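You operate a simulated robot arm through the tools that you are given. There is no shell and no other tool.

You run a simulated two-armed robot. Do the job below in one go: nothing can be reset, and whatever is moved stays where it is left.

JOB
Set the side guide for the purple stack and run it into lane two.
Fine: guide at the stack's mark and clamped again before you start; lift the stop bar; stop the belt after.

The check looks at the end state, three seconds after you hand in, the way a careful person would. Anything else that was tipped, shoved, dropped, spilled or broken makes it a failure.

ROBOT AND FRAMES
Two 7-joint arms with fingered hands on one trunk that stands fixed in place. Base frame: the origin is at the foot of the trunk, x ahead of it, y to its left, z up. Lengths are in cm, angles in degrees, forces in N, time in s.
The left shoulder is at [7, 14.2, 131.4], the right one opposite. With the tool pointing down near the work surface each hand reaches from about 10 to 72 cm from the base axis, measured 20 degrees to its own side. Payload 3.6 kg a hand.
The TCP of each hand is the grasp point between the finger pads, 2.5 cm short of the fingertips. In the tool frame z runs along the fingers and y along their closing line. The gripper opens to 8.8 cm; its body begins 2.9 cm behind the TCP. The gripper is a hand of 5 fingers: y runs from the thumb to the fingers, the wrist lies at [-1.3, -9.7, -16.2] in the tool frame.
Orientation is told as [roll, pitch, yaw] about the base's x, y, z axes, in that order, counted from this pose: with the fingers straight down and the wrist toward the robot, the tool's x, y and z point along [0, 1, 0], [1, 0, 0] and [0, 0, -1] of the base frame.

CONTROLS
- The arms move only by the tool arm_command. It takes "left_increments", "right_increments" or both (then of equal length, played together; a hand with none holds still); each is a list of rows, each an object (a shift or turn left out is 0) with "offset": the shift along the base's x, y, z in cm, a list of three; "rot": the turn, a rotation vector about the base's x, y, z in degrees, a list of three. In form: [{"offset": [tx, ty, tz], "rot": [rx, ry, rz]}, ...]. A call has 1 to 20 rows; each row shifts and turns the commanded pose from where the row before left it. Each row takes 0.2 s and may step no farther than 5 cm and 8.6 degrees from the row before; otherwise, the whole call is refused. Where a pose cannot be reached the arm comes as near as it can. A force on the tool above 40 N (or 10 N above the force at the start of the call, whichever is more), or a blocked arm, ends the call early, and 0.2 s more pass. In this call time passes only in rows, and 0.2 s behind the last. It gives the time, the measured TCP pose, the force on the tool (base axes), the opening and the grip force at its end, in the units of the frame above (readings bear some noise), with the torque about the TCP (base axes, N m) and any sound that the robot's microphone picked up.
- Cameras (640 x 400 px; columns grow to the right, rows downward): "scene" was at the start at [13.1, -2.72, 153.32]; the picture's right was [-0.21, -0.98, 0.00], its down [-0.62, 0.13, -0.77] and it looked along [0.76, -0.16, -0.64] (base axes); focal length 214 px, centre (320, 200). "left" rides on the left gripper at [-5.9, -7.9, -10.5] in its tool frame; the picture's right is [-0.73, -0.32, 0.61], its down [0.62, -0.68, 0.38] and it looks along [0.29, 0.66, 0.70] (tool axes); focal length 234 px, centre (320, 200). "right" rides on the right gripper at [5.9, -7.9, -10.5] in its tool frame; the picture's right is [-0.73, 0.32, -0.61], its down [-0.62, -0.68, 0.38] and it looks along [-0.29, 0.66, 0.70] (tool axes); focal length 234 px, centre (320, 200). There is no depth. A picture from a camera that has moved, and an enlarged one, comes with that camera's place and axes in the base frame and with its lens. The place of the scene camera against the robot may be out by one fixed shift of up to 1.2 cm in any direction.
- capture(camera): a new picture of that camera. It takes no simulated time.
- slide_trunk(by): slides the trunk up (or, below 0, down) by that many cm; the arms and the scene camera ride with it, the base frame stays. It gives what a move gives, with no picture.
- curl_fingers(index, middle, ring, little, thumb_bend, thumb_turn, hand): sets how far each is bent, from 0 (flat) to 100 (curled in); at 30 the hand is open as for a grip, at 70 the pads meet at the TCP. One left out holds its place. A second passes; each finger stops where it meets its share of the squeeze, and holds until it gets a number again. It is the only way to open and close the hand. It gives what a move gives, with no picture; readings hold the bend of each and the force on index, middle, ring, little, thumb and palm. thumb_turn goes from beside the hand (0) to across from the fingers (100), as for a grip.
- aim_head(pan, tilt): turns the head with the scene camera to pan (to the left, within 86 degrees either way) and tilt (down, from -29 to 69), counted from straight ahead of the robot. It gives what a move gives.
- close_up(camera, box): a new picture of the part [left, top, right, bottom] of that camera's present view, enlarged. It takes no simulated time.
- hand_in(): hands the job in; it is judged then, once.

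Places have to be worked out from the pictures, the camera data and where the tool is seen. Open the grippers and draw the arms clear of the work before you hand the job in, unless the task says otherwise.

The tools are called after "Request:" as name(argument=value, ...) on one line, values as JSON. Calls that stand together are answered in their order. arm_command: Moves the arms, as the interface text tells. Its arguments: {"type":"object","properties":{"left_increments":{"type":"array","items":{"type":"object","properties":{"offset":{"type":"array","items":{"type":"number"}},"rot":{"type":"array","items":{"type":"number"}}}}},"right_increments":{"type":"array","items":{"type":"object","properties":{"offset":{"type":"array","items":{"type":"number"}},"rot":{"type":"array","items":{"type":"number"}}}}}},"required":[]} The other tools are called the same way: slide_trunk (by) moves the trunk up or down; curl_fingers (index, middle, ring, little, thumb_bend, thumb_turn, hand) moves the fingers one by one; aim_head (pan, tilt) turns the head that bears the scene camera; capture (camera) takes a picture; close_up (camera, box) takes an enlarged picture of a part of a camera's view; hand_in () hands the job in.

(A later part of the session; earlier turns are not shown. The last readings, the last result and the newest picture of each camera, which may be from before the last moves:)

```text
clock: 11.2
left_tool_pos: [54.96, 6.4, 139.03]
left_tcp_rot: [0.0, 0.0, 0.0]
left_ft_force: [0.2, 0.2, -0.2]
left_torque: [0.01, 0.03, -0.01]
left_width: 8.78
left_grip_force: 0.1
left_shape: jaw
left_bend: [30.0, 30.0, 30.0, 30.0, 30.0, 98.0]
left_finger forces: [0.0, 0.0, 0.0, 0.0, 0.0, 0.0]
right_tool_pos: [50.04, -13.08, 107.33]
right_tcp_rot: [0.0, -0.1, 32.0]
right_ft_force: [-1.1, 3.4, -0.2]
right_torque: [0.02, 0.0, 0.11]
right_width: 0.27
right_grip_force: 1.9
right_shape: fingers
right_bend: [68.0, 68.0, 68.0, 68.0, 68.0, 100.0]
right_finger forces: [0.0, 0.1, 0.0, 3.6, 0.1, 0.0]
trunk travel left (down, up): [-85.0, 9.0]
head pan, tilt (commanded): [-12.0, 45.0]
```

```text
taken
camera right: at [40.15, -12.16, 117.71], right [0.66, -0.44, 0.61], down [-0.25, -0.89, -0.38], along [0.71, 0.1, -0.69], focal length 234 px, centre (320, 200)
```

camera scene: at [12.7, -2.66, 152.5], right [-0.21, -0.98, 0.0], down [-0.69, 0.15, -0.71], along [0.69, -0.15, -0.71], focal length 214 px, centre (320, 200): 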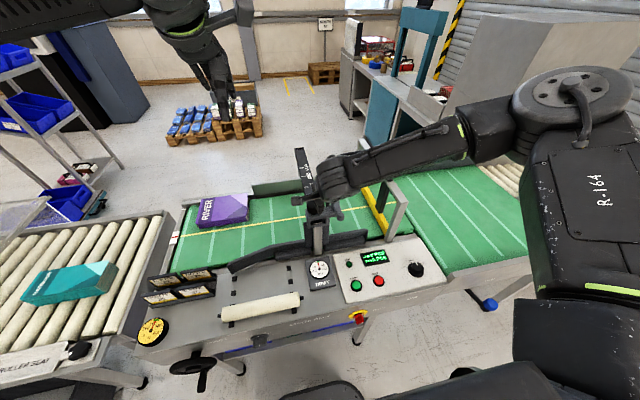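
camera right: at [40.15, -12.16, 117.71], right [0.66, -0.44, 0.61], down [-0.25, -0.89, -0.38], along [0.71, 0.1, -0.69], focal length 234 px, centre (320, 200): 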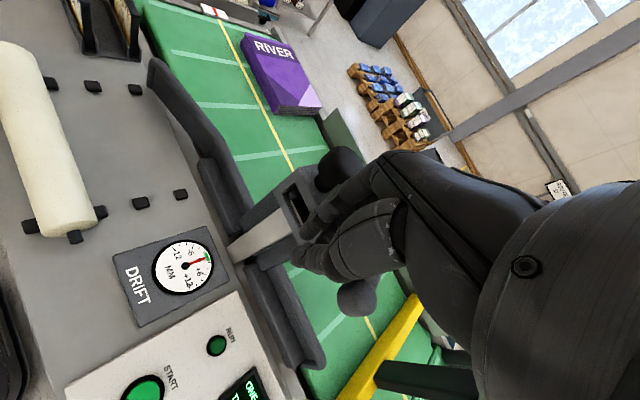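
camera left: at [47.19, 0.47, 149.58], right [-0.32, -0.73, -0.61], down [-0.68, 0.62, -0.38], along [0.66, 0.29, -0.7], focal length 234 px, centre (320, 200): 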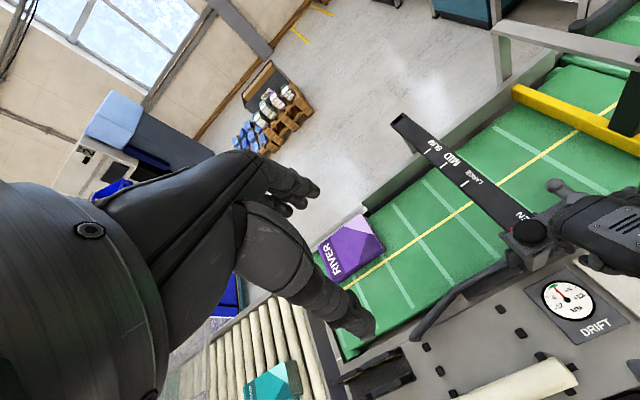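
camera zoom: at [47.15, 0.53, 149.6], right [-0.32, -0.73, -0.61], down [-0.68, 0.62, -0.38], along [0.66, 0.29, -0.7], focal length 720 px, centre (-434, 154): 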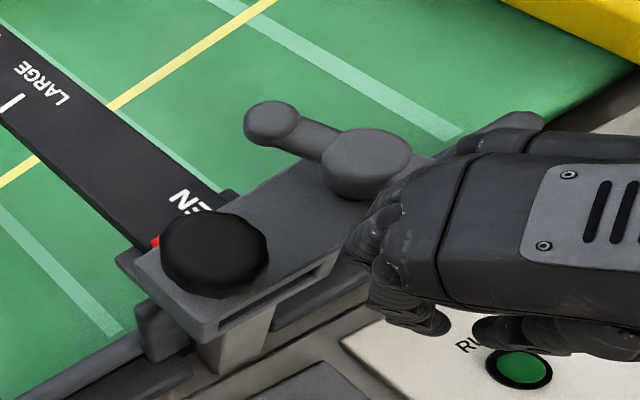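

The lever turns counter-clockwise easily (3.4 N), already some 20°. I keep pushing along the arc around the hub.

Request:
arm_command(right_increments=[{"offset": [0.1, -0.8, 0]}, {"offset": [0.2, -0.8, 0]}, {"offset": [0.3, -0.8, 0]}, {"offset": [0.4, -0.8, 0]}])

Request:
close_up(camera="left", box=[490, 150, 640, 280])

Request:
capture(camera="right")

```text
clock: 12.2
left_tool_pos: [55.08, 6.34, 139.25]
left_tcp_rot: [-0.1, 0.0, 0.0]
left_ft_force: [-0.2, 0.4, -0.3]
left_torque: [0.02, 0.01, 0.02]
left_width: 8.74
left_grip_force: 0.0
left_shape: jaw
left_bend: [30.0, 30.0, 30.0, 30.0, 30.0, 98.0]
left_finger forces: [0.0, 0.0, 0.0, 0.1, 0.0, 0.1]
right_tool_pos: [51.02, -16.35, 107.32]
right_tcp_rot: [0.0, -0.1, 31.9]
right_ft_force: [-2.2, 2.9, 1.9]
right_torque: [-0.05, -0.03, 0.02]
right_width: 0.27
right_grip_force: 1.7
right_shape: fingers
right_bend: [68.0, 68.0, 68.0, 69.0, 68.0, 100.0]
right_finger forces: [0.0, 0.1, 0.8, 2.9, 0.1, 0.1]
trunk travel left (down, up): [-85.0, 9.0]
head pan, tilt (commanded): [-12.0, 45.0]
```

```text
3.08 times, centred on (565, 215) of left
camera zoom: at [47.09, 0.53, 149.62], right [-0.32, -0.73, -0.61], down [-0.68, 0.62, -0.38], along [0.66, 0.29, -0.7], focal length 720 px, centre (-434, 154)
```

zoom: 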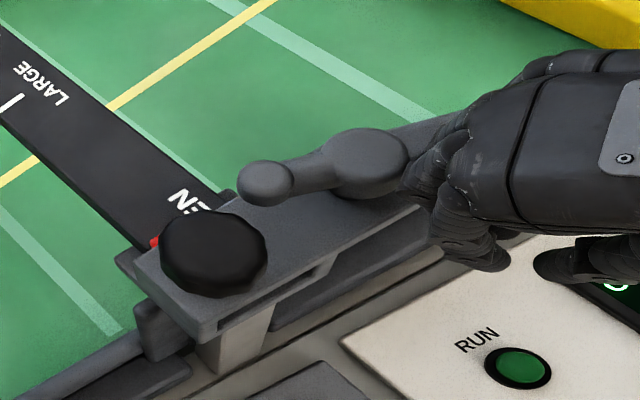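

```text
taken
camera right: at [41.06, -15.37, 117.71], right [0.66, -0.45, 0.61], down [-0.25, -0.89, -0.38], along [0.71, 0.1, -0.69], focal length 234 px, centre (320, 200)
```

right: 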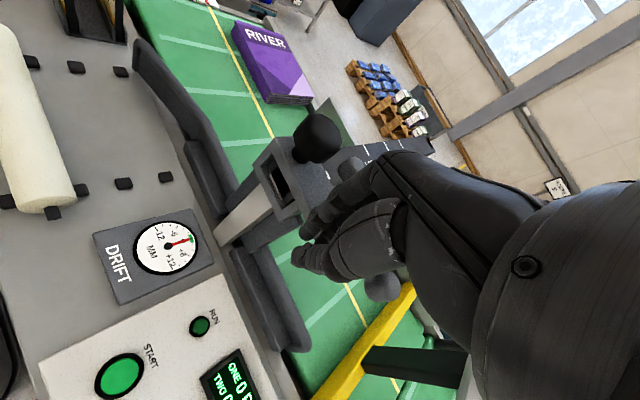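

The lever is turned about 60° now, still at low force. I go on along the arc, now mostly +x, to about 90° or until it meets a stop.

Request:
arm_command(right_increments=[{"offset": [0.6, -0.5, 0]}, {"offset": [0.7, -0.4, 0]}, {"offset": [0.8, -0.2, 0]}, {"offset": [0.8, -0.1, 0]}])

Request:
close_up(camera="left", box=[490, 150, 640, 280])

Request:
close_up(camera="scene", box=[280, 150, 400, 240])

```text
clock: 13.2
left_tool_pos: [55.09, 6.41, 139.13]
left_tcp_rot: [0.0, 0.0, 0.0]
left_ft_force: [-0.1, 0.1, -1.2]
left_torque: [0.01, 0.0, -0.03]
left_width: 8.78
left_grip_force: 0.1
left_shape: jaw
left_bend: [30.0, 30.0, 30.0, 30.0, 30.0, 98.0]
left_finger forces: [0.0, 0.0, 0.1, 0.0, 0.0, 0.0]
right_tool_pos: [53.98, -17.57, 107.29]
right_tcp_rot: [-0.1, -0.1, 32.1]
right_ft_force: [-2.3, 0.6, 2.1]
right_torque: [0.0, -0.06, 0.01]
right_width: 0.29
right_grip_force: 2.1
right_shape: fingers
right_bend: [68.0, 68.0, 70.0, 68.0, 68.0, 100.0]
right_finger forces: [0.0, 0.0, 3.2, 0.1, 0.0, 0.1]
trunk travel left (down, up): [-85.0, 9.0]
head pan, tilt (commanded): [-12.0, 45.0]
```

```text
3.08 times, centred on (565, 215) of left
camera zoom: at [47.16, 0.53, 149.59], right [-0.32, -0.73, -0.61], down [-0.68, 0.62, -0.38], along [0.66, 0.29, -0.7], focal length 720 px, centre (-434, 154)
```

zoom: 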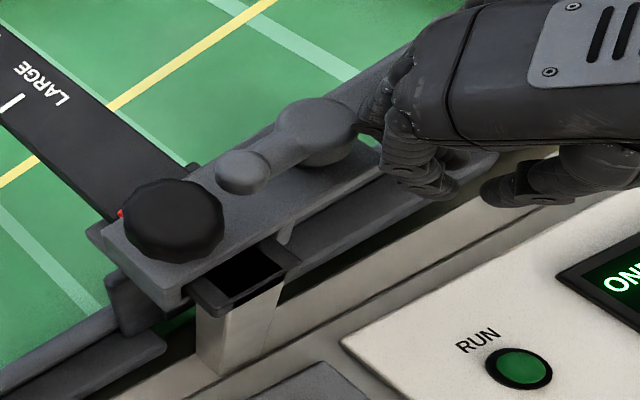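

```text
4.44 times, centred on (340, 195) of scene
camera zoom: at [12.68, -2.6, 152.51], right [-0.21, -0.98, 0.0], down [-0.69, 0.15, -0.71], along [0.69, -0.15, -0.71], focal length 953 px, centre (231, 222)
```

zoom: 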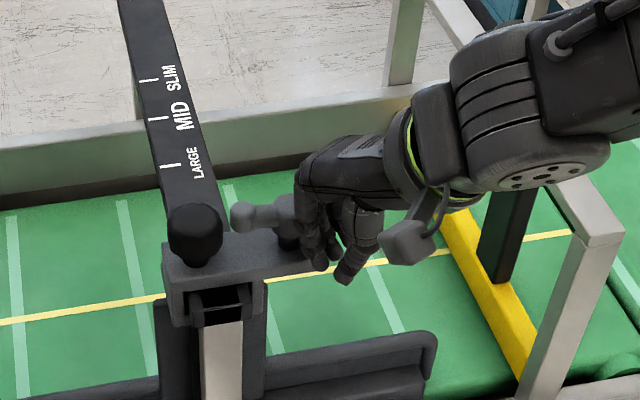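

The clamp is open (lever at about 86°) and the carriage already slid ~2.2 cm (pointer now x≈61.8; MID at ≈77.3). I keep pushing it along +x via the lever arm, slowly, about 10 cm first.

Request:
arm_command(right_increments=[{"offset": [0.7, 0, 0]}, {"offset": [0.8, 0, 0]}, {"offset": [0.8, 0, 0]}, {"offset": [0.8, 0, 0]}, {"offset": [0.8, 0, 0]}, {"offset": [0.8, 0, 0]}, {"offset": [0.8, 0, 0]}, {"offset": [0.8, 0, 0]}, {"offset": [0.8, 0, 0]}, {"offset": [0.7, 0, 0]}, {"offset": [0.5, 0, 0]}])

Request:
close_up(camera="left", box=[430, 100, 640, 270])

Request:
close_up(camera="scene", box=[270, 130, 430, 250])

```text
clock: 15.6
left_tool_pos: [55.05, 6.31, 139.19]
left_tcp_rot: [0.1, 0.1, 0.0]
left_ft_force: [0.4, -0.3, -0.2]
left_torque: [-0.04, 0.01, 0.0]
left_width: 8.76
left_grip_force: 0.0
left_shape: jaw
left_bend: [30.0, 30.0, 30.0, 30.0, 30.0, 98.0]
left_finger forces: [0.1, 0.0, 0.1, 0.1, 0.1, 0.0]
right_tool_pos: [61.29, -17.97, 108.03]
right_tcp_rot: [-0.1, -0.3, 32.0]
right_ft_force: [-3.1, 0.7, 0.7]
right_torque: [-0.01, -0.01, 0.0]
right_width: 0.26
right_grip_force: 2.7
right_shape: fingers
right_bend: [68.0, 68.0, 70.0, 68.0, 68.0, 100.0]
right_finger forces: [0.0, 0.1, 3.7, 0.0, 0.0, 0.0]
right hand out of reach, approached as far as the arm can: row 9, 10, 11
trunk travel left (down, up): [-85.0, 9.0]
head pan, tilt (commanded): [-12.0, 45.0]
```

```text
2.35 times, centred on (535, 185) of left
camera zoom: at [47.06, 0.5, 149.63], right [-0.32, -0.73, -0.61], down [-0.68, 0.62, -0.38], along [0.66, 0.29, -0.7], focal length 551 px, centre (-186, 235)
```

zoom: 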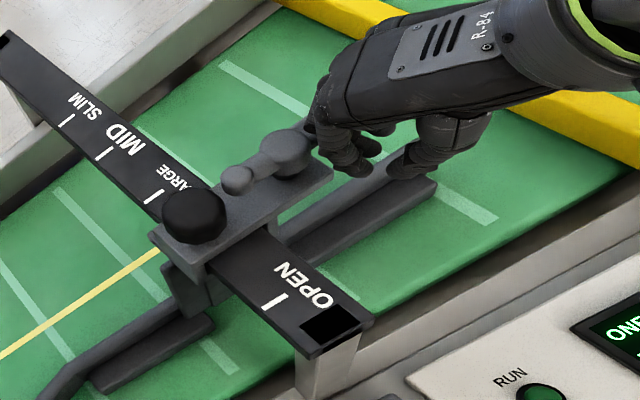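

```text
3.33 times, centred on (350, 190) of scene
camera zoom: at [12.58, -2.63, 152.52], right [-0.21, -0.98, 0.0], down [-0.69, 0.15, -0.71], along [0.69, -0.15, -0.71], focal length 715 px, centre (220, 233)
```

zoom: 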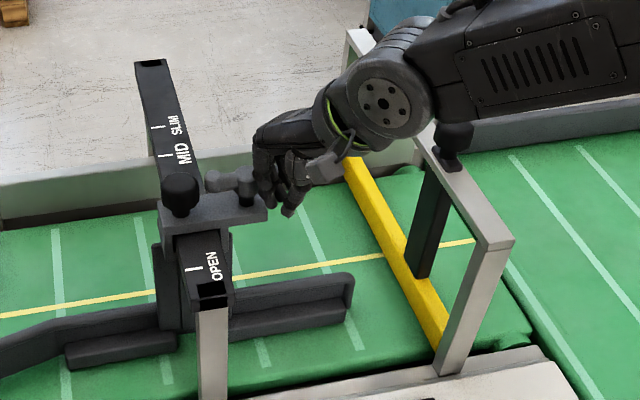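

The arm ran to its reach limit with the fingers straight down (TCP x 61.3); the pointer is now around x≈69, about 8 cm short of MID. I tilt the fingers forward (pitch negative) to gain reach.

Request:
arm_command(right_increments=[{"offset": [-0.4, 0.1, 0.2], "rot": [0, -8, 0]}, {"offset": [-0.4, 0.1, 0.1], "rot": [0, -8, 0]}, {"offset": [-0.4, 0.1, 0], "rot": [0, -8, 0]}])

Request:
close_up(camera="left", box=[430, 100, 640, 270])

Request:
close_up(camera="scene", box=[270, 130, 430, 250])

```text
clock: 16.4
left_tool_pos: [54.96, 6.27, 139.14]
left_tcp_rot: [0.0, 0.0, 0.0]
left_ft_force: [0.7, 0.1, -0.4]
left_torque: [0.03, -0.02, 0.0]
left_width: 8.75
left_grip_force: 0.1
left_shape: jaw
left_bend: [30.0, 30.0, 30.0, 30.0, 30.0, 98.0]
left_finger forces: [0.1, 0.1, 0.0, 0.0, 0.1, 0.0]
right_tool_pos: [60.22, -18.29, 107.81]
right_tcp_rot: [-10.7, -14.8, 32.8]
right_ft_force: [-0.1, 0.4, 0.0]
right_torque: [-0.01, 0.02, 0.03]
right_width: 0.27
right_grip_force: 0.0
right_shape: fingers
right_bend: [68.0, 68.0, 68.0, 68.0, 68.0, 100.0]
right_finger forces: [0.0, 0.1, 0.0, 0.0, 0.0, 0.0]
right hand out of reach, approached as far as the arm can: row 2
trunk travel left (down, up): [-85.0, 9.0]
head pan, tilt (commanded): [-12.0, 45.0]
```

```text
2.35 times, centred on (535, 185) of left
camera zoom: at [47.14, 0.42, 149.61], right [-0.32, -0.73, -0.61], down [-0.68, 0.62, -0.38], along [0.66, 0.29, -0.7], focal length 551 px, centre (-186, 235)
```

zoom: 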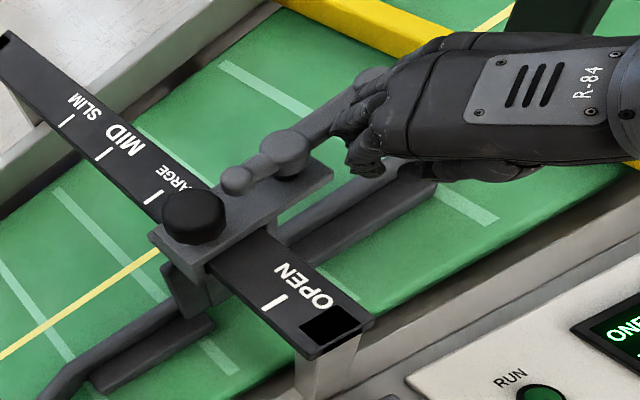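

```text
3.33 times, centred on (350, 190) of scene
camera zoom: at [12.65, -2.71, 152.51], right [-0.21, -0.98, 0.0], down [-0.69, 0.15, -0.71], along [0.69, -0.15, -0.71], focal length 715 px, centre (220, 233)
```

zoom: 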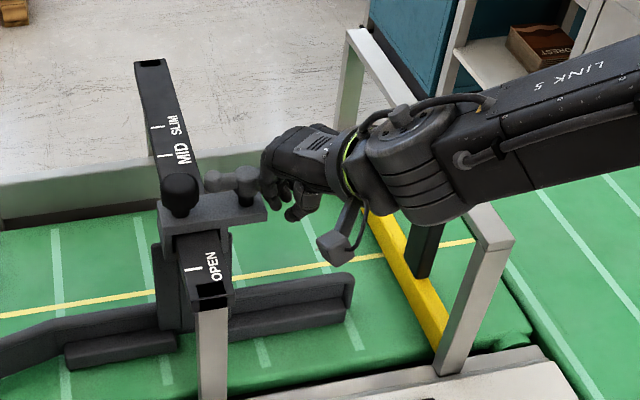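

Tilting works; I back off a little and tilt further to about 45° so the fingers point forward-down and reach extends.

Request:
arm_command(right_increments=[{"offset": [-1.2, 0, 0], "rot": [0, -7, 0]}, {"offset": [-1.2, 0, 0], "rot": [0, -7, 0]}, {"offset": [-0.8, 0, 0], "rot": [0, -7, 0]}])

Request:
close_up(camera="left", box=[430, 100, 640, 270])

Request:
capture(camera="scene")

```text
clock: 17.2
left_tool_pos: [55.1, 6.37, 139.17]
left_tcp_rot: [-0.1, 0.0, 0.1]
left_ft_force: [0.3, 0.9, -0.3]
left_torque: [0.02, 0.03, -0.01]
left_width: 8.76
left_grip_force: 0.0
left_shape: jaw
left_bend: [30.0, 30.0, 30.0, 30.0, 30.0, 98.0]
left_finger forces: [0.1, 0.0, 0.0, 0.0, 0.0, 0.1]
right_tool_pos: [57.09, -18.18, 107.87]
right_tcp_rot: [-24.1, -31.9, 38.3]
right_ft_force: [0.6, 0.7, -0.2]
right_torque: [0.02, 0.01, 0.02]
right_width: 0.28
right_grip_force: 0.0
right_shape: fingers
right_bend: [68.0, 68.0, 68.0, 68.0, 68.0, 100.0]
right_finger forces: [0.0, 0.0, 0.0, 0.1, 0.0, 0.1]
trunk travel left (down, up): [-85.0, 9.0]
head pan, tilt (commanded): [-12.0, 45.0]
```

```text
2.35 times, centred on (535, 185) of left
camera zoom: at [47.26, 0.57, 149.56], right [-0.32, -0.73, -0.61], down [-0.68, 0.62, -0.38], along [0.66, 0.29, -0.7], focal length 551 px, centre (-186, 235)
```

zoom: 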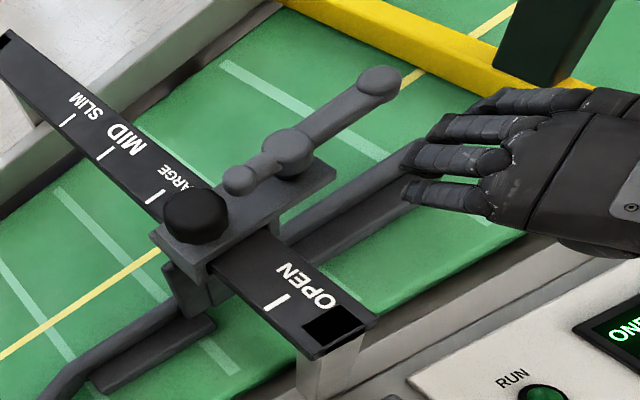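

```text
taken
camera scene: at [12.77, -2.56, 152.5], right [-0.21, -0.98, 0.0], down [-0.69, 0.15, -0.71], along [0.69, -0.15, -0.71], focal length 214 px, centre (320, 200)
```

scene: 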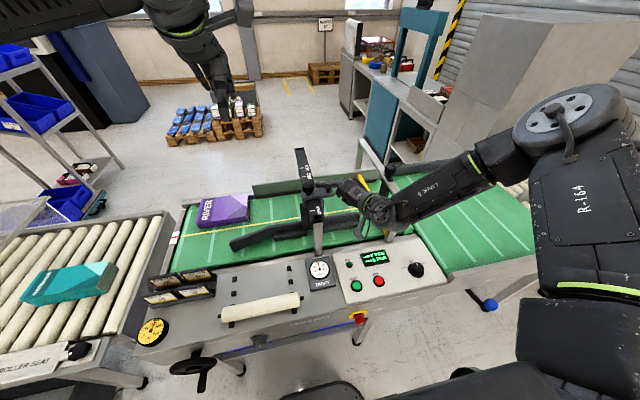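

The hand is free of the lever, fingers now pointing forward-down toward the lever arm. I advance in +x about 8 cm to contact and start pushing again.

Request:
arm_command(right_increments=[{"offset": [1.0, 0, 0]}, {"offset": [1.0, 0, 0]}, {"offset": [1.0, 0, 0]}, {"offset": [1.0, 0, 0]}, {"offset": [0.8, 0, 0]}, {"offset": [0.8, 0, 0]}, {"offset": [0.8, 0, 0]}, {"offset": [0.8, 0, 0]}])

Request:
close_up(camera="left", box=[430, 90, 640, 260])

Request:
close_up(camera="scene", box=[270, 130, 430, 250])

```text
clock: 19.0
left_tool_pos: [54.99, 6.34, 139.13]
left_tcp_rot: [0.1, -0.1, 0.1]
left_ft_force: [0.6, -0.6, 0.2]
left_torque: [-0.01, 0.0, -0.01]
left_width: 8.76
left_grip_force: 0.1
left_shape: jaw
left_bend: [30.0, 30.0, 30.0, 30.0, 30.0, 98.0]
left_finger forces: [0.1, 0.1, 0.0, 0.0, 0.1, 0.0]
right_tool_pos: [63.43, -19.23, 109.44]
right_tcp_rot: [-24.1, -31.9, 38.0]
right_ft_force: [0.7, 0.6, -0.7]
right_torque: [0.05, 0.03, -0.02]
right_width: 0.28
right_grip_force: 0.0
right_shape: fingers
right_bend: [68.0, 68.0, 68.0, 68.0, 68.0, 100.0]
right_finger forces: [0.0, 0.0, 0.1, 0.0, 0.0, 0.0]
right hand out of reach, approached as far as the arm can: row 4, 5, 6, 7, 8
trunk travel left (down, up): [-85.0, 9.0]
head pan, tilt (commanded): [-12.0, 45.0]
```

```text
2.35 times, centred on (535, 175) of left
camera zoom: at [47.21, 0.47, 149.57], right [-0.32, -0.73, -0.61], down [-0.68, 0.62, -0.38], along [0.66, 0.29, -0.7], focal length 551 px, centre (-186, 259)
```

zoom: 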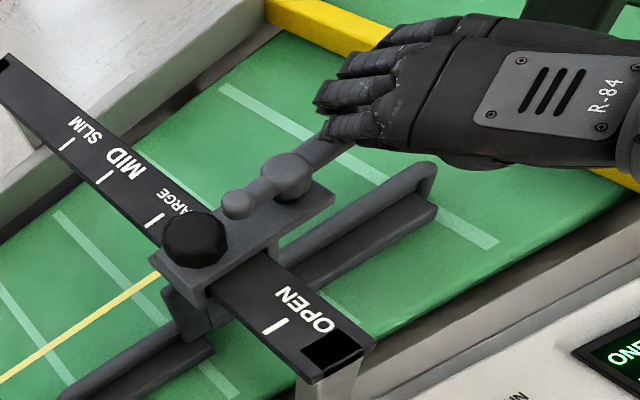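

```text
3.33 times, centred on (350, 190) of scene
camera zoom: at [12.73, -2.65, 152.5], right [-0.21, -0.98, 0.0], down [-0.69, 0.15, -0.71], along [0.69, -0.15, -0.71], focal length 715 px, centre (220, 233)
```

zoom: 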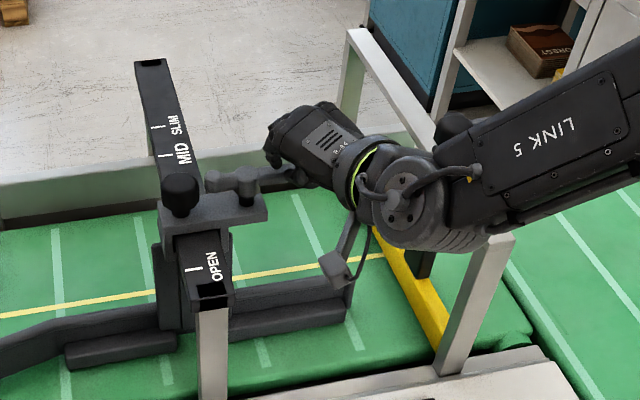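

The tips rose above the lever because the arm is at some joint limit again. I look at the arm's posture to understand which direction frees it.

Request:
aim_head(pan=-45, tilt=35)

Request:
capture(camera="scene")

Request:
capture(camera="left")

```text
clock: 20.0
left_tool_pos: [55.18, 6.26, 139.19]
left_tcp_rot: [0.0, 0.0, 0.0]
left_ft_force: [-0.8, -0.5, -0.8]
left_torque: [0.0, -0.03, 0.02]
left_width: 8.75
left_grip_force: 0.0
left_shape: jaw
left_bend: [30.0, 30.0, 30.0, 30.0, 30.0, 98.0]
left_finger forces: [0.0, 0.0, 0.1, 0.0, 0.1, 0.1]
right_tool_pos: [63.22, -19.22, 109.45]
right_tcp_rot: [-24.2, -31.9, 38.1]
right_ft_force: [-0.9, 0.4, -0.1]
right_torque: [-0.03, 0.0, 0.03]
right_width: 0.26
right_grip_force: 0.1
right_shape: fingers
right_bend: [68.0, 68.0, 68.0, 68.0, 68.0, 100.0]
right_finger forces: [0.0, 0.0, 0.0, 0.0, 0.0, 0.0]
trunk travel left (down, up): [-85.0, 9.0]
head pan, tilt (commanded): [-45.0, 35.0]
```

```text
taken
camera scene: at [10.99, -7.18, 153.99], right [-0.71, -0.71, 0.0], down [-0.41, 0.41, -0.82], along [0.58, -0.58, -0.57], focal length 214 px, centre (320, 200)
```

scene: 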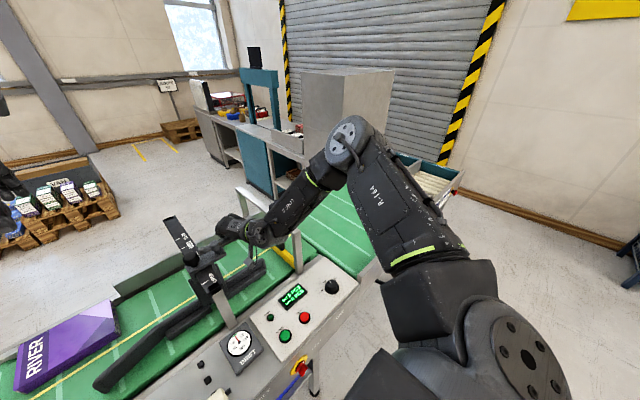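

```text
taken
camera left: at [47.2, 0.48, 149.58], right [-0.32, -0.73, -0.61], down [-0.68, 0.62, -0.38], along [0.66, 0.29, -0.7], focal length 234 px, centre (320, 200)
```

left: 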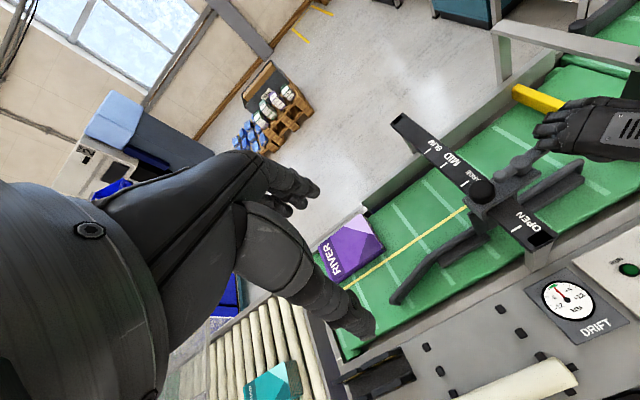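

The elbow stands high and out to the right. I raise the trunk by 9 cm (hand rises clear of the lever with it) so the forearm slopes down more, then test the reach again.

Request:
slide_trunk(by=9)

Request:
arm_command(right_increments=[{"offset": [-1.5, 0.2, 0], "rot": [0, 8, 0]}, {"offset": [-1.5, 0.2, 0], "rot": [0, 8, 0]}, {"offset": [-1, 0.2, -0.5], "rot": [0, 8, 0]}, {"offset": [-0.5, 0.2, -2]}, {"offset": [-0.5, 0.2, -2]}])

```text
clock: 21.2
left_tool_pos: [54.97, 6.25, 148.07]
left_tcp_rot: [0.0, 0.0, 0.1]
left_ft_force: [-0.3, 0.9, 0.6]
left_torque: [-0.05, -0.01, -0.02]
left_width: 8.78
left_grip_force: 0.0
left_shape: jaw
left_bend: [30.0, 30.0, 30.0, 30.0, 30.0, 98.0]
left_finger forces: [0.1, 0.0, 0.0, 0.1, 0.0, 0.1]
right_tool_pos: [63.29, -19.17, 118.4]
right_tcp_rot: [-24.1, -32.0, 38.1]
right_ft_force: [0.6, 0.0, 0.2]
right_torque: [0.0, 0.0, 0.0]
right_width: 0.24
right_grip_force: 0.2
right_shape: fingers
right_bend: [68.0, 68.0, 68.0, 68.0, 68.0, 100.0]
right_finger forces: [0.0, 0.0, 0.1, 0.0, 0.0, 0.0]
trunk travel left (down, up): [-94.0, 0.0]
head pan, tilt (commanded): [-45.0, 35.0]
```

```text
clock: 22.4
left_tool_pos: [55.09, 6.25, 148.13]
left_tcp_rot: [0.0, 0.0, 0.0]
left_ft_force: [0.3, -0.4, -0.9]
left_torque: [0.01, 0.0, -0.02]
left_width: 8.76
left_grip_force: 0.1
left_shape: jaw
left_bend: [30.0, 30.0, 30.0, 30.0, 30.0, 98.0]
left_finger forces: [0.1, 0.0, 0.1, 0.0, 0.0, 0.0]
right_tool_pos: [58.35, -18.22, 113.92]
right_tcp_rot: [-9.2, -12.2, 32.4]
right_ft_force: [-0.1, -1.5, -0.2]
right_torque: [0.0, 0.01, 0.01]
right_width: 0.26
right_grip_force: 0.1
right_shape: fingers
right_bend: [68.0, 68.0, 68.0, 68.0, 68.0, 100.0]
right_finger forces: [0.0, 0.1, 0.0, 0.0, 0.0, 0.0]
trunk travel left (down, up): [-94.0, 0.0]
head pan, tilt (commanded): [-45.0, 35.0]
```

Everything is reachable so far at the raised trunk. I lower behind the lever arm (x≈56.8, z≈107.2).

Request:
arm_command(right_increments=[{"offset": [-0.8, 0, -2.3]}, {"offset": [-0.8, 0, -2.2]}, {"offset": [0, 0, -2.2]}])

Request:
close_up(camera="left", box=[430, 90, 640, 260])

```text
clock: 23.2
left_tool_pos: [55.0, 6.24, 148.2]
left_tcp_rot: [0.1, 0.1, 0.0]
left_ft_force: [-0.2, 0.5, 0.6]
left_torque: [0.01, 0.03, 0.03]
left_width: 8.74
left_grip_force: 0.1
left_shape: jaw
left_bend: [30.0, 30.0, 30.0, 30.0, 30.0, 98.0]
left_finger forces: [0.1, 0.1, 0.1, 0.0, 0.0, 0.1]
right_tool_pos: [55.29, -19.8, 110.43]
right_tcp_rot: [-9.2, -12.2, 32.4]
right_ft_force: [-0.3, 0.4, -0.6]
right_torque: [0.0, 0.01, 0.0]
right_width: 0.29
right_grip_force: 0.0
right_shape: fingers
right_bend: [68.0, 68.0, 68.0, 68.0, 68.0, 100.0]
right_finger forces: [0.0, 0.0, 0.0, 0.0, 0.0, 0.1]
right hand out of reach, approached as far as the arm can: row 1, 2, 3
trunk travel left (down, up): [-94.0, 0.0]
head pan, tilt (commanded): [-45.0, 35.0]
```

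```text
2.35 times, centred on (535, 175) of left
camera zoom: at [47.16, 0.44, 158.59], right [-0.32, -0.73, -0.61], down [-0.68, 0.62, -0.38], along [0.66, 0.29, -0.7], focal length 551 px, centre (-186, 259)
```

zoom: 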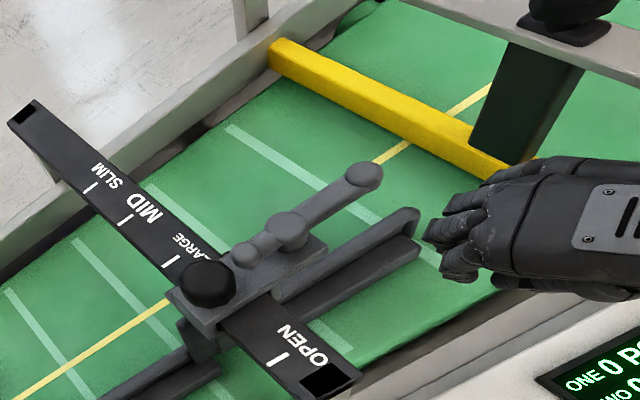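

Now it is the downward direction that is limited (z stuck at 110.4 with the shoulder at 140), so the arms want the shoulder lower, not higher. I raise the right hand 25 cm clear and then lower the trunk by 25 cm.

Request:
arm_command(right_increments=[{"offset": [-0.5, 0, 4]}, {"offset": [-0.5, 0, 4.5]}, {"offset": [-0.5, 0, 4.5]}, {"offset": [-0.5, 0, 4.5]}, {"offset": [-0.5, 0, 4.5]}, {"offset": [-0.5, 0, 4.5]}])

Request:
slide_trunk(by=-25)

Request:
aim_head(pan=-12, tilt=40)

Request:
capture(camera="scene")

Request:
capture(camera="left")

```text
clock: 24.6
left_tool_pos: [54.72, 6.38, 148.07]
left_tcp_rot: [0.0, -0.1, 0.0]
left_ft_force: [-0.1, 0.4, -0.3]
left_torque: [0.0, 0.01, 0.02]
left_width: 8.76
left_grip_force: 0.2
left_shape: jaw
left_bend: [30.0, 30.0, 30.0, 30.0, 30.0, 98.0]
left_finger forces: [0.0, 0.0, 0.0, 0.0, 0.0, 0.1]
right_tool_pos: [52.02, -19.59, 136.8]
right_tcp_rot: [-9.5, -12.4, 32.4]
right_ft_force: [1.4, -0.7, 0.5]
right_torque: [0.0, -0.02, 0.01]
right_width: 0.26
right_grip_force: 0.0
right_shape: fingers
right_bend: [68.0, 68.0, 68.0, 68.0, 68.0, 100.0]
right_finger forces: [0.1, 0.1, 0.1, 0.0, 0.1, 0.0]
trunk travel left (down, up): [-94.0, 0.0]
head pan, tilt (commanded): [-45.0, 35.0]
```

```text
clock: 27.2
left_tool_pos: [55.1, 6.36, 123.09]
left_tcp_rot: [0.0, 0.0, 0.0]
left_ft_force: [-0.4, 0.1, -0.2]
left_torque: [-0.01, 0.02, -0.03]
left_width: 8.74
left_grip_force: 0.2
left_shape: jaw
left_bend: [30.0, 30.0, 30.0, 30.0, 30.0, 98.0]
left_finger forces: [0.0, 0.0, 0.0, 0.0, 0.0, 0.1]
right_tool_pos: [52.11, -19.6, 111.7]
right_tcp_rot: [-9.1, -12.3, 32.4]
right_ft_force: [-0.4, -0.7, 0.2]
right_torque: [-0.01, 0.0, 0.0]
right_width: 0.25
right_grip_force: 0.1
right_shape: fingers
right_bend: [68.0, 68.0, 68.0, 68.0, 68.0, 100.0]
right_finger forces: [0.1, 0.1, 0.0, 0.0, 0.0, 0.0]
trunk travel left (down, up): [-69.0, 25.0]
head pan, tilt (commanded): [-45.0, 35.0]
```

```text
clock: 28.2
left_tool_pos: [55.2, 6.3, 123.09]
left_tcp_rot: [-0.1, -0.1, 0.1]
left_ft_force: [0.1, -0.5, -0.6]
left_torque: [0.02, 0.01, 0.01]
left_width: 8.74
left_grip_force: 0.0
left_shape: jaw
left_bend: [30.0, 30.0, 30.0, 30.0, 30.0, 98.0]
left_finger forces: [0.0, 0.1, 0.1, 0.0, 0.0, 0.0]
right_tool_pos: [52.16, -19.57, 111.63]
right_tcp_rot: [-9.2, -12.2, 32.4]
right_ft_force: [0.6, 0.4, -0.6]
right_torque: [-0.01, -0.03, -0.05]
right_width: 0.24
right_grip_force: 0.1
right_shape: fingers
right_bend: [68.0, 68.0, 68.0, 68.0, 68.0, 100.0]
right_finger forces: [0.1, 0.0, 0.0, 0.1, 0.1, 0.1]
trunk travel left (down, up): [-69.0, 25.0]
head pan, tilt (commanded): [-12.0, 40.0]
```

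```text
taken
camera scene: at [13.07, -2.74, 137.23], right [-0.21, -0.98, 0.0], down [-0.63, 0.13, -0.77], along [0.75, -0.16, -0.64], focal length 214 px, centre (320, 200)
```

scene: 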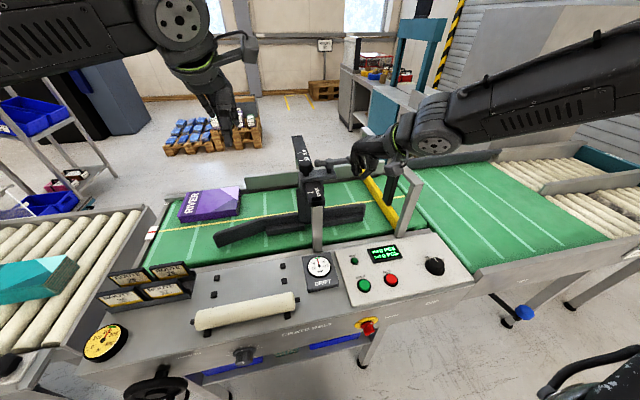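

```text
taken
camera left: at [47.19, 0.47, 133.58], right [-0.32, -0.73, -0.61], down [-0.68, 0.62, -0.38], along [0.66, 0.29, -0.7], focal length 234 px, centre (320, 200)
```

left: 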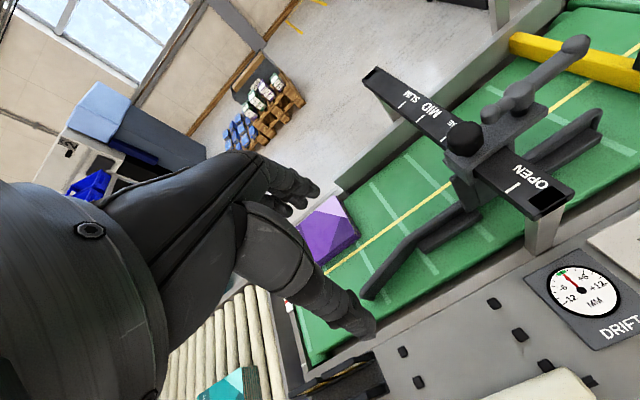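

The view is good and the hand is behind the lever. I lower to z≈107.2 and line up at y≈-18.5, checking reach.

Request:
arm_command(right_increments=[{"offset": [0.5, 0.4, -1.5]}, {"offset": [0.5, 0.4, -1.5]}, {"offset": [0.5, 0.3, -1.4]}])

Request:
close_up(camera="left", box=[400, 30, 640, 230])

Request:
close_up(camera="scene", box=[270, 120, 430, 240])

```text
clock: 29.0
left_tool_pos: [55.15, 6.28, 123.07]
left_tcp_rot: [0.0, 0.0, 0.0]
left_ft_force: [0.6, -1.0, -0.1]
left_torque: [0.0, -0.01, 0.03]
left_width: 8.79
left_grip_force: 0.1
left_shape: jaw
left_bend: [30.0, 30.0, 30.0, 30.0, 30.0, 98.0]
left_finger forces: [0.0, 0.0, 0.0, 0.1, 0.0, 0.0]
right_tool_pos: [53.62, -18.52, 107.24]
right_tcp_rot: [-9.2, -12.2, 32.4]
right_ft_force: [-1.1, 0.4, -0.3]
right_torque: [-0.01, -0.02, 0.01]
right_width: 0.27
right_grip_force: 0.0
right_shape: fingers
right_bend: [68.0, 68.0, 68.0, 68.0, 68.0, 100.0]
right_finger forces: [0.1, 0.0, 0.0, 0.1, 0.1, 0.1]
trunk travel left (down, up): [-69.0, 25.0]
head pan, tilt (commanded): [-12.0, 40.0]
```

```text
2.00 times, centred on (520, 130) of left
camera zoom: at [47.25, 0.43, 133.56], right [-0.32, -0.73, -0.61], down [-0.68, 0.62, -0.38], along [0.66, 0.29, -0.7], focal length 468 px, centre (-80, 340)
```

zoom: 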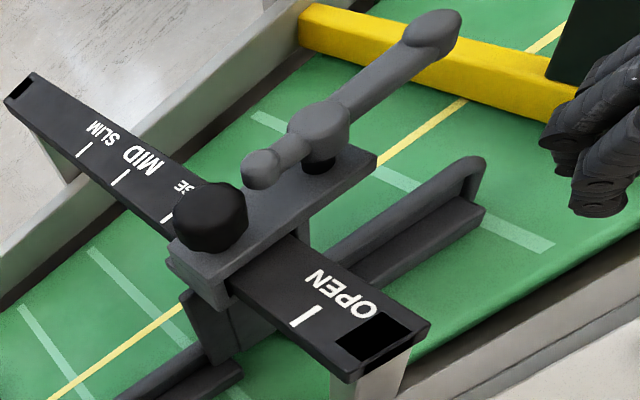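

```text
3.33 times, centred on (350, 180) of scene
camera zoom: at [13.13, -2.77, 137.23], right [-0.21, -0.98, 0.0], down [-0.63, 0.13, -0.77], along [0.75, -0.16, -0.64], focal length 715 px, centre (220, 267)
```

zoom: 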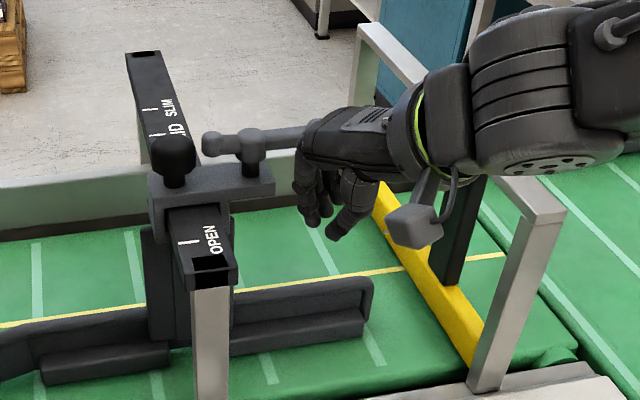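

Good clear view now. I advance +x to contact, then slide the carriage on toward MID at a slow pace, stopping short to measure.

Request:
arm_command(right_increments=[{"offset": [1.5, 0, 0]}, {"offset": [1.5, 0, 0]}, {"offset": [1.5, 0, 0]}, {"offset": [1.0, 0, 0]}, {"offset": [0.7, 0, 0]}, {"offset": [0.7, 0, 0]}, {"offset": [0.7, 0, 0]}, {"offset": [0.7, 0, 0]}, {"offset": [0.7, 0, 0]}, {"offset": [0.7, 0, 0]}, {"offset": [0.7, 0, 0]}, {"offset": [0.7, 0, 0]}, {"offset": [0.5, 0, 0]}, {"offset": [0.5, 0, 0]}])

Request:
close_up(camera="left", box=[360, 30, 600, 230])

Request:
close_up(camera="scene", box=[270, 120, 430, 240])

```text
clock: 32.0
left_tool_pos: [54.9, 6.32, 123.23]
left_tcp_rot: [0.1, 0.1, 0.0]
left_ft_force: [-0.1, -0.6, 0.6]
left_torque: [-0.03, -0.02, 0.03]
left_width: 8.74
left_grip_force: 0.1
left_shape: jaw
left_bend: [30.0, 30.0, 30.0, 30.0, 30.0, 98.0]
left_finger forces: [0.1, 0.0, 0.0, 0.0, 0.1, 0.0]
right_tool_pos: [65.55, -18.6, 107.42]
right_tcp_rot: [-9.3, -12.3, 32.4]
right_ft_force: [-2.9, 0.5, 4.8]
right_torque: [-0.04, -0.08, -0.02]
right_width: 0.22
right_grip_force: 3.9
right_shape: fingers
right_bend: [68.0, 68.0, 70.0, 68.0, 68.0, 100.0]
right_finger forces: [0.1, 0.7, 5.9, 0.0, 0.1, 0.0]
trunk travel left (down, up): [-69.0, 25.0]
head pan, tilt (commanded): [-12.0, 40.0]
```

```text
2.00 times, centred on (480, 130) of left
camera zoom: at [47.07, 0.51, 133.63], right [-0.32, -0.73, -0.61], down [-0.68, 0.62, -0.38], along [0.66, 0.29, -0.7], focal length 468 px, centre (0, 340)
```

zoom: 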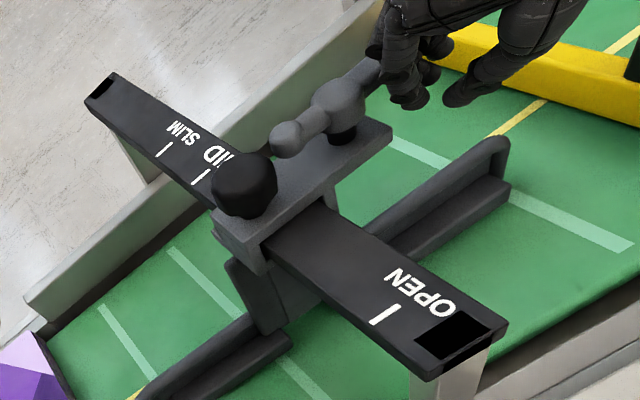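

```text
3.33 times, centred on (350, 180) of scene
camera zoom: at [12.94, -2.69, 137.25], right [-0.21, -0.98, 0.0], down [-0.63, 0.13, -0.77], along [0.75, -0.16, -0.64], focal length 715 px, centre (220, 267)
```

zoom: 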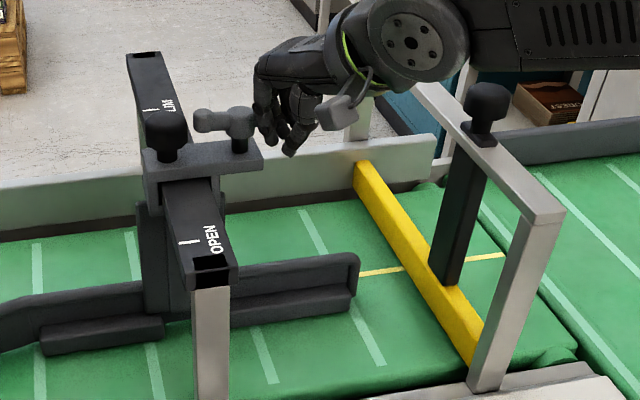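

The carriage slides smoothly; the MID mark is just ahead of the carriage edge. I zoom hard on the pointer to measure what remains.

Request:
close_up(camera="left", box=[435, 85, 515, 155])

Request:
close_up(camera="scene", box=[290, 130, 350, 190])

```text
5.71 times, centred on (475, 120) of left
camera zoom: at [47.07, 0.51, 133.63], right [-0.32, -0.73, -0.61], down [-0.68, 0.62, -0.38], along [0.66, 0.29, -0.7], focal length 1338 px, centre (-566, 657)
```

zoom: 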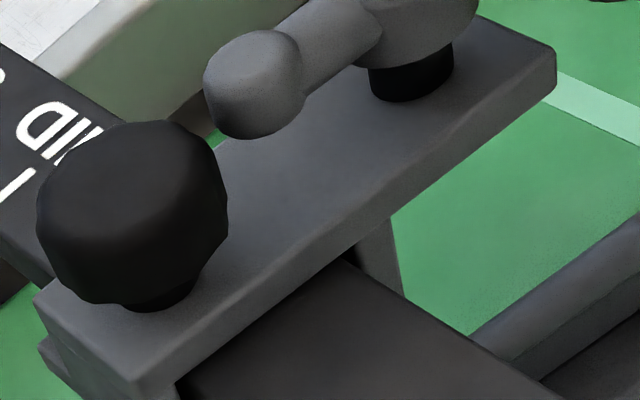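

```text
6.67 times, centred on (320, 160) of scene
camera zoom: at [12.94, -2.69, 137.25], right [-0.21, -0.98, 0.0], down [-0.63, 0.13, -0.77], along [0.75, -0.16, -0.64], focal length 1430 px, centre (320, 467)
```

zoom: 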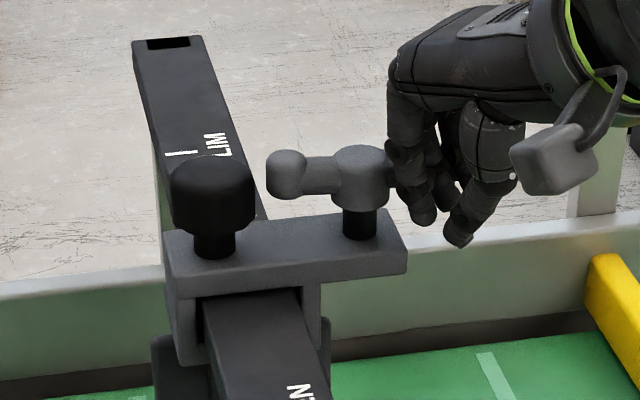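

The red pointer is hidden behind the knob from here. I move the left hand (as a camera) forward about 12 cm, well above the belt, to look down on the pointer from beside it.

Request:
arm_command(left_increments=[{"offset": [3, 0, -0.5], "rot": [0, 0, -4]}, {"offset": [3, 0, -0.5], "rot": [0, 0, -4]}, {"offset": [3, 0, -0.5], "rot": [0, 0, -4]}, {"offset": [3, 0, -0.5], "rot": [0, 0, -4]}])

Request:
capture(camera="left")

```text
clock: 33.0
left_tool_pos: [66.98, 6.38, 121.13]
left_tcp_rot: [0.0, 0.0, -16.0]
left_ft_force: [0.0, -0.4, -0.3]
left_torque: [-0.01, 0.03, -0.02]
left_width: 8.77
left_grip_force: 0.0
left_shape: jaw
left_bend: [30.0, 30.0, 30.0, 30.0, 30.0, 98.0]
left_finger forces: [0.0, 0.0, 0.0, 0.1, 0.1, 0.1]
right_tool_pos: [65.59, -18.56, 107.38]
right_tcp_rot: [-9.3, -12.3, 32.4]
right_ft_force: [-1.4, 1.0, 4.5]
right_torque: [-0.04, -0.14, 0.02]
right_width: 0.25
right_grip_force: 2.3
right_shape: fingers
right_bend: [68.0, 68.0, 69.0, 68.0, 68.0, 100.0]
right_finger forces: [0.1, 0.0, 5.2, 0.0, 0.0, 0.0]
trunk travel left (down, up): [-69.0, 25.0]
head pan, tilt (commanded): [-12.0, 40.0]
```

```text
taken
camera left: at [57.76, 2.89, 131.62], right [-0.51, -0.61, -0.61], down [-0.48, 0.79, -0.38], along [0.71, 0.1, -0.7], focal length 234 px, centre (320, 200)
```

left: 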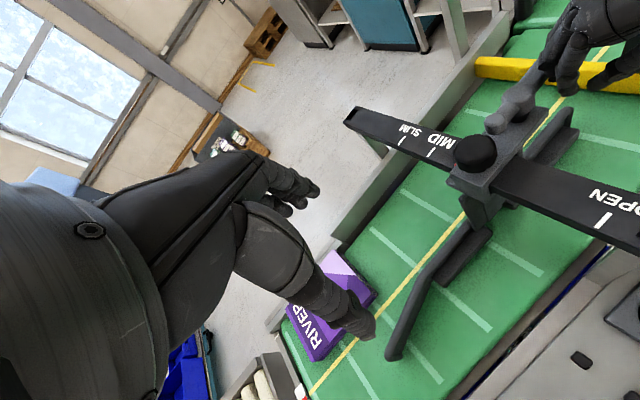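

Request:
close_up(camera="left", box=[400, 105, 520, 205])

```text
4.00 times, centred on (460, 155) of left
camera zoom: at [57.76, 2.89, 131.62], right [-0.51, -0.61, -0.61], down [-0.48, 0.79, -0.38], along [0.71, 0.1, -0.7], focal length 937 px, centre (-240, 380)
```

zoom: 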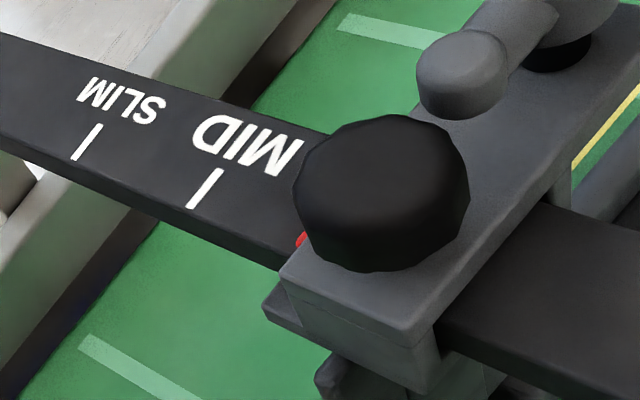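

The red pointer is visible now: it sits at x≈73.1, with MID at ≈77.1 — about 4 cm left. I push 3 cm more in small steps.

Request:
arm_command(right_increments=[{"offset": [0.5, 0, 0]}, {"offset": [0.5, 0, 0]}, {"offset": [0.5, 0, 0]}, {"offset": [0.5, 0, 0]}, {"offset": [0.5, 0, 0]}, {"offset": [0.5, 0, 0]}])

Request:
close_up(camera="left", box=[400, 105, 520, 205])

Request:
close_up(camera="scene", box=[270, 110, 430, 230])

```text
clock: 34.4
left_tool_pos: [66.96, 6.32, 121.2]
left_tcp_rot: [0.1, 0.0, -16.0]
left_ft_force: [-0.9, 0.7, -0.2]
left_torque: [0.01, -0.03, 0.03]
left_width: 8.78
left_grip_force: 0.1
left_shape: jaw
left_bend: [30.0, 30.0, 30.0, 30.0, 30.0, 98.0]
left_finger forces: [0.0, 0.1, 0.0, 0.0, 0.1, 0.0]
right_tool_pos: [68.64, -18.45, 107.52]
right_tcp_rot: [-9.2, -12.4, 32.3]
right_ft_force: [-2.8, 0.0, 5.2]
right_torque: [-0.06, -0.12, -0.01]
right_width: 0.27
right_grip_force: 3.4
right_shape: fingers
right_bend: [68.0, 69.0, 70.0, 68.0, 68.0, 100.0]
right_finger forces: [0.0, 0.7, 5.6, 0.1, 0.1, 0.1]
trunk travel left (down, up): [-69.0, 25.0]
head pan, tilt (commanded): [-12.0, 40.0]
```

```text
4.00 times, centred on (460, 155) of left
camera zoom: at [57.71, 2.89, 131.65], right [-0.51, -0.61, -0.61], down [-0.48, 0.79, -0.38], along [0.71, 0.1, -0.7], focal length 937 px, centre (-240, 380)
```

zoom: 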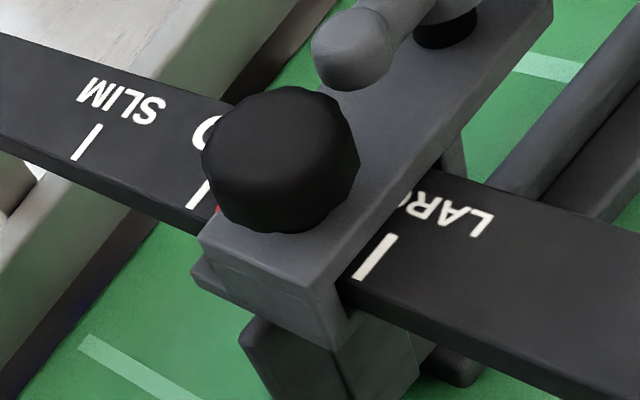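

```text
3.33 times, centred on (350, 170) of scene
camera zoom: at [12.94, -2.72, 137.25], right [-0.21, -0.98, 0.0], down [-0.63, 0.13, -0.77], along [0.75, -0.16, -0.64], focal length 715 px, centre (220, 300)
```

zoom: 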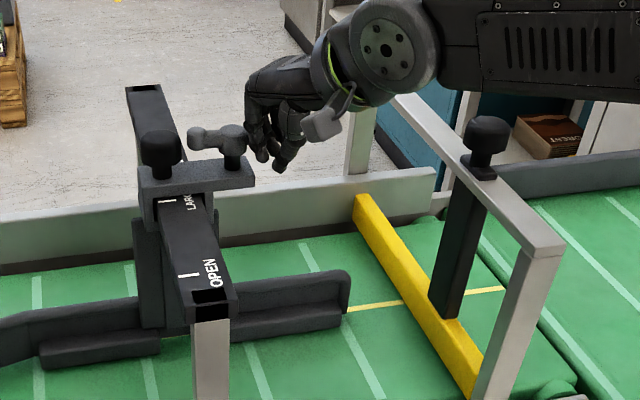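

The pointer is now about 0.9 cm short of MID. To judge the last bit well I shift the left camera a bit further forward and around so the knob no longer hides the pointer.

Request:
arm_command(left_increments=[{"offset": [2.5, 0.5, -0.5], "rot": [0, 0, -6]}, {"offset": [2.5, 0.5, -0.5], "rot": [0, 0, -6]}, {"offset": [2.0, 0.5, -0.5], "rot": [0, 0, -6]}])

Request:
capture(camera="left")

```text
clock: 35.2
left_tool_pos: [70.92, 8.41, 118.03]
left_tcp_rot: [0.0, 0.0, -34.1]
left_ft_force: [0.4, -0.9, -1.0]
left_torque: [0.0, -0.02, -0.02]
left_width: 8.77
left_grip_force: 0.0
left_shape: jaw
left_bend: [30.0, 30.0, 30.0, 30.0, 30.0, 98.0]
left_finger forces: [0.1, 0.0, 0.0, 0.0, 0.1, 0.0]
left hand out of reach, approached as far as the arm can: row 2, 3
right_tool_pos: [68.58, -18.44, 107.4]
right_tcp_rot: [-9.3, -12.3, 32.3]
right_ft_force: [-1.7, 0.6, 3.7]
right_torque: [-0.03, -0.13, -0.05]
right_width: 0.29
right_grip_force: 3.2
right_shape: fingers
right_bend: [68.0, 68.0, 70.0, 68.0, 68.0, 100.0]
right_finger forces: [0.0, 0.2, 5.1, 0.1, 0.0, 0.0]
trunk travel left (down, up): [-69.0, 25.0]
head pan, tilt (commanded): [-12.0, 40.0]
```

```text
taken
camera left: at [61.12, 8.04, 128.49], right [-0.67, -0.42, -0.61], down [-0.21, 0.9, -0.38], along [0.71, -0.13, -0.7], focal length 234 px, centre (320, 200)
```

left: 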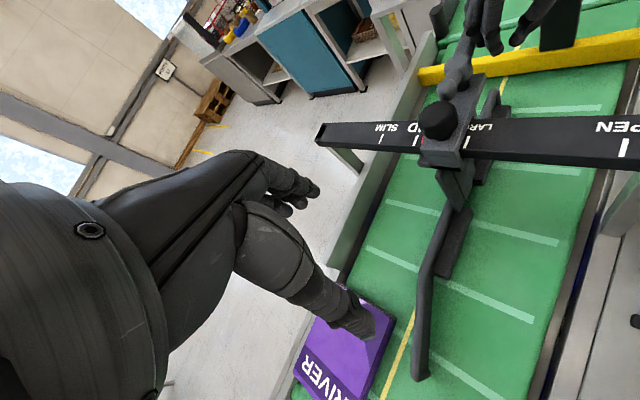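

Request:
close_up(camera="left", box=[365, 90, 485, 190])

Request:
close_up(camera="left", box=[280, 200, 500, 400])

```text
4.00 times, centred on (425, 140) of left
camera zoom: at [61.12, 8.04, 128.49], right [-0.67, -0.42, -0.61], down [-0.21, 0.9, -0.38], along [0.71, -0.13, -0.7], focal length 937 px, centre (-100, 440)
```

zoom: 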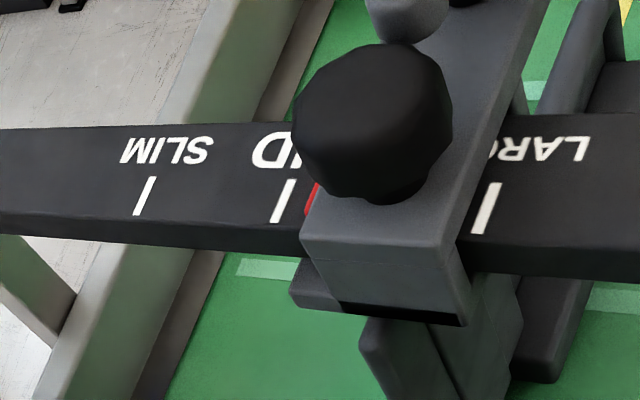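

```text
2.00 times, centred on (390, 300) of left
camera zoom: at [61.12, 8.04, 128.49], right [-0.67, -0.42, -0.61], down [-0.21, 0.9, -0.38], along [0.71, -0.13, -0.7], focal length 468 px, centre (180, 0)
```

zoom: 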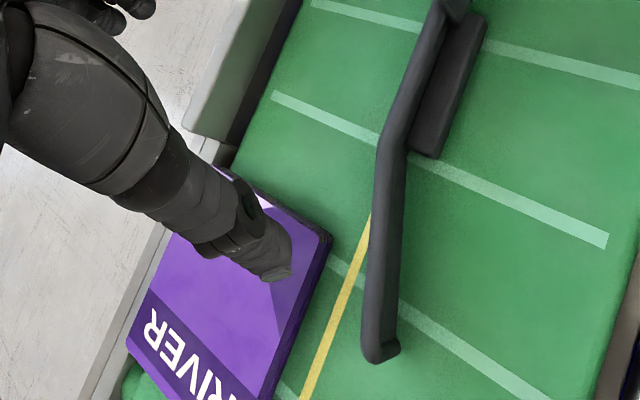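

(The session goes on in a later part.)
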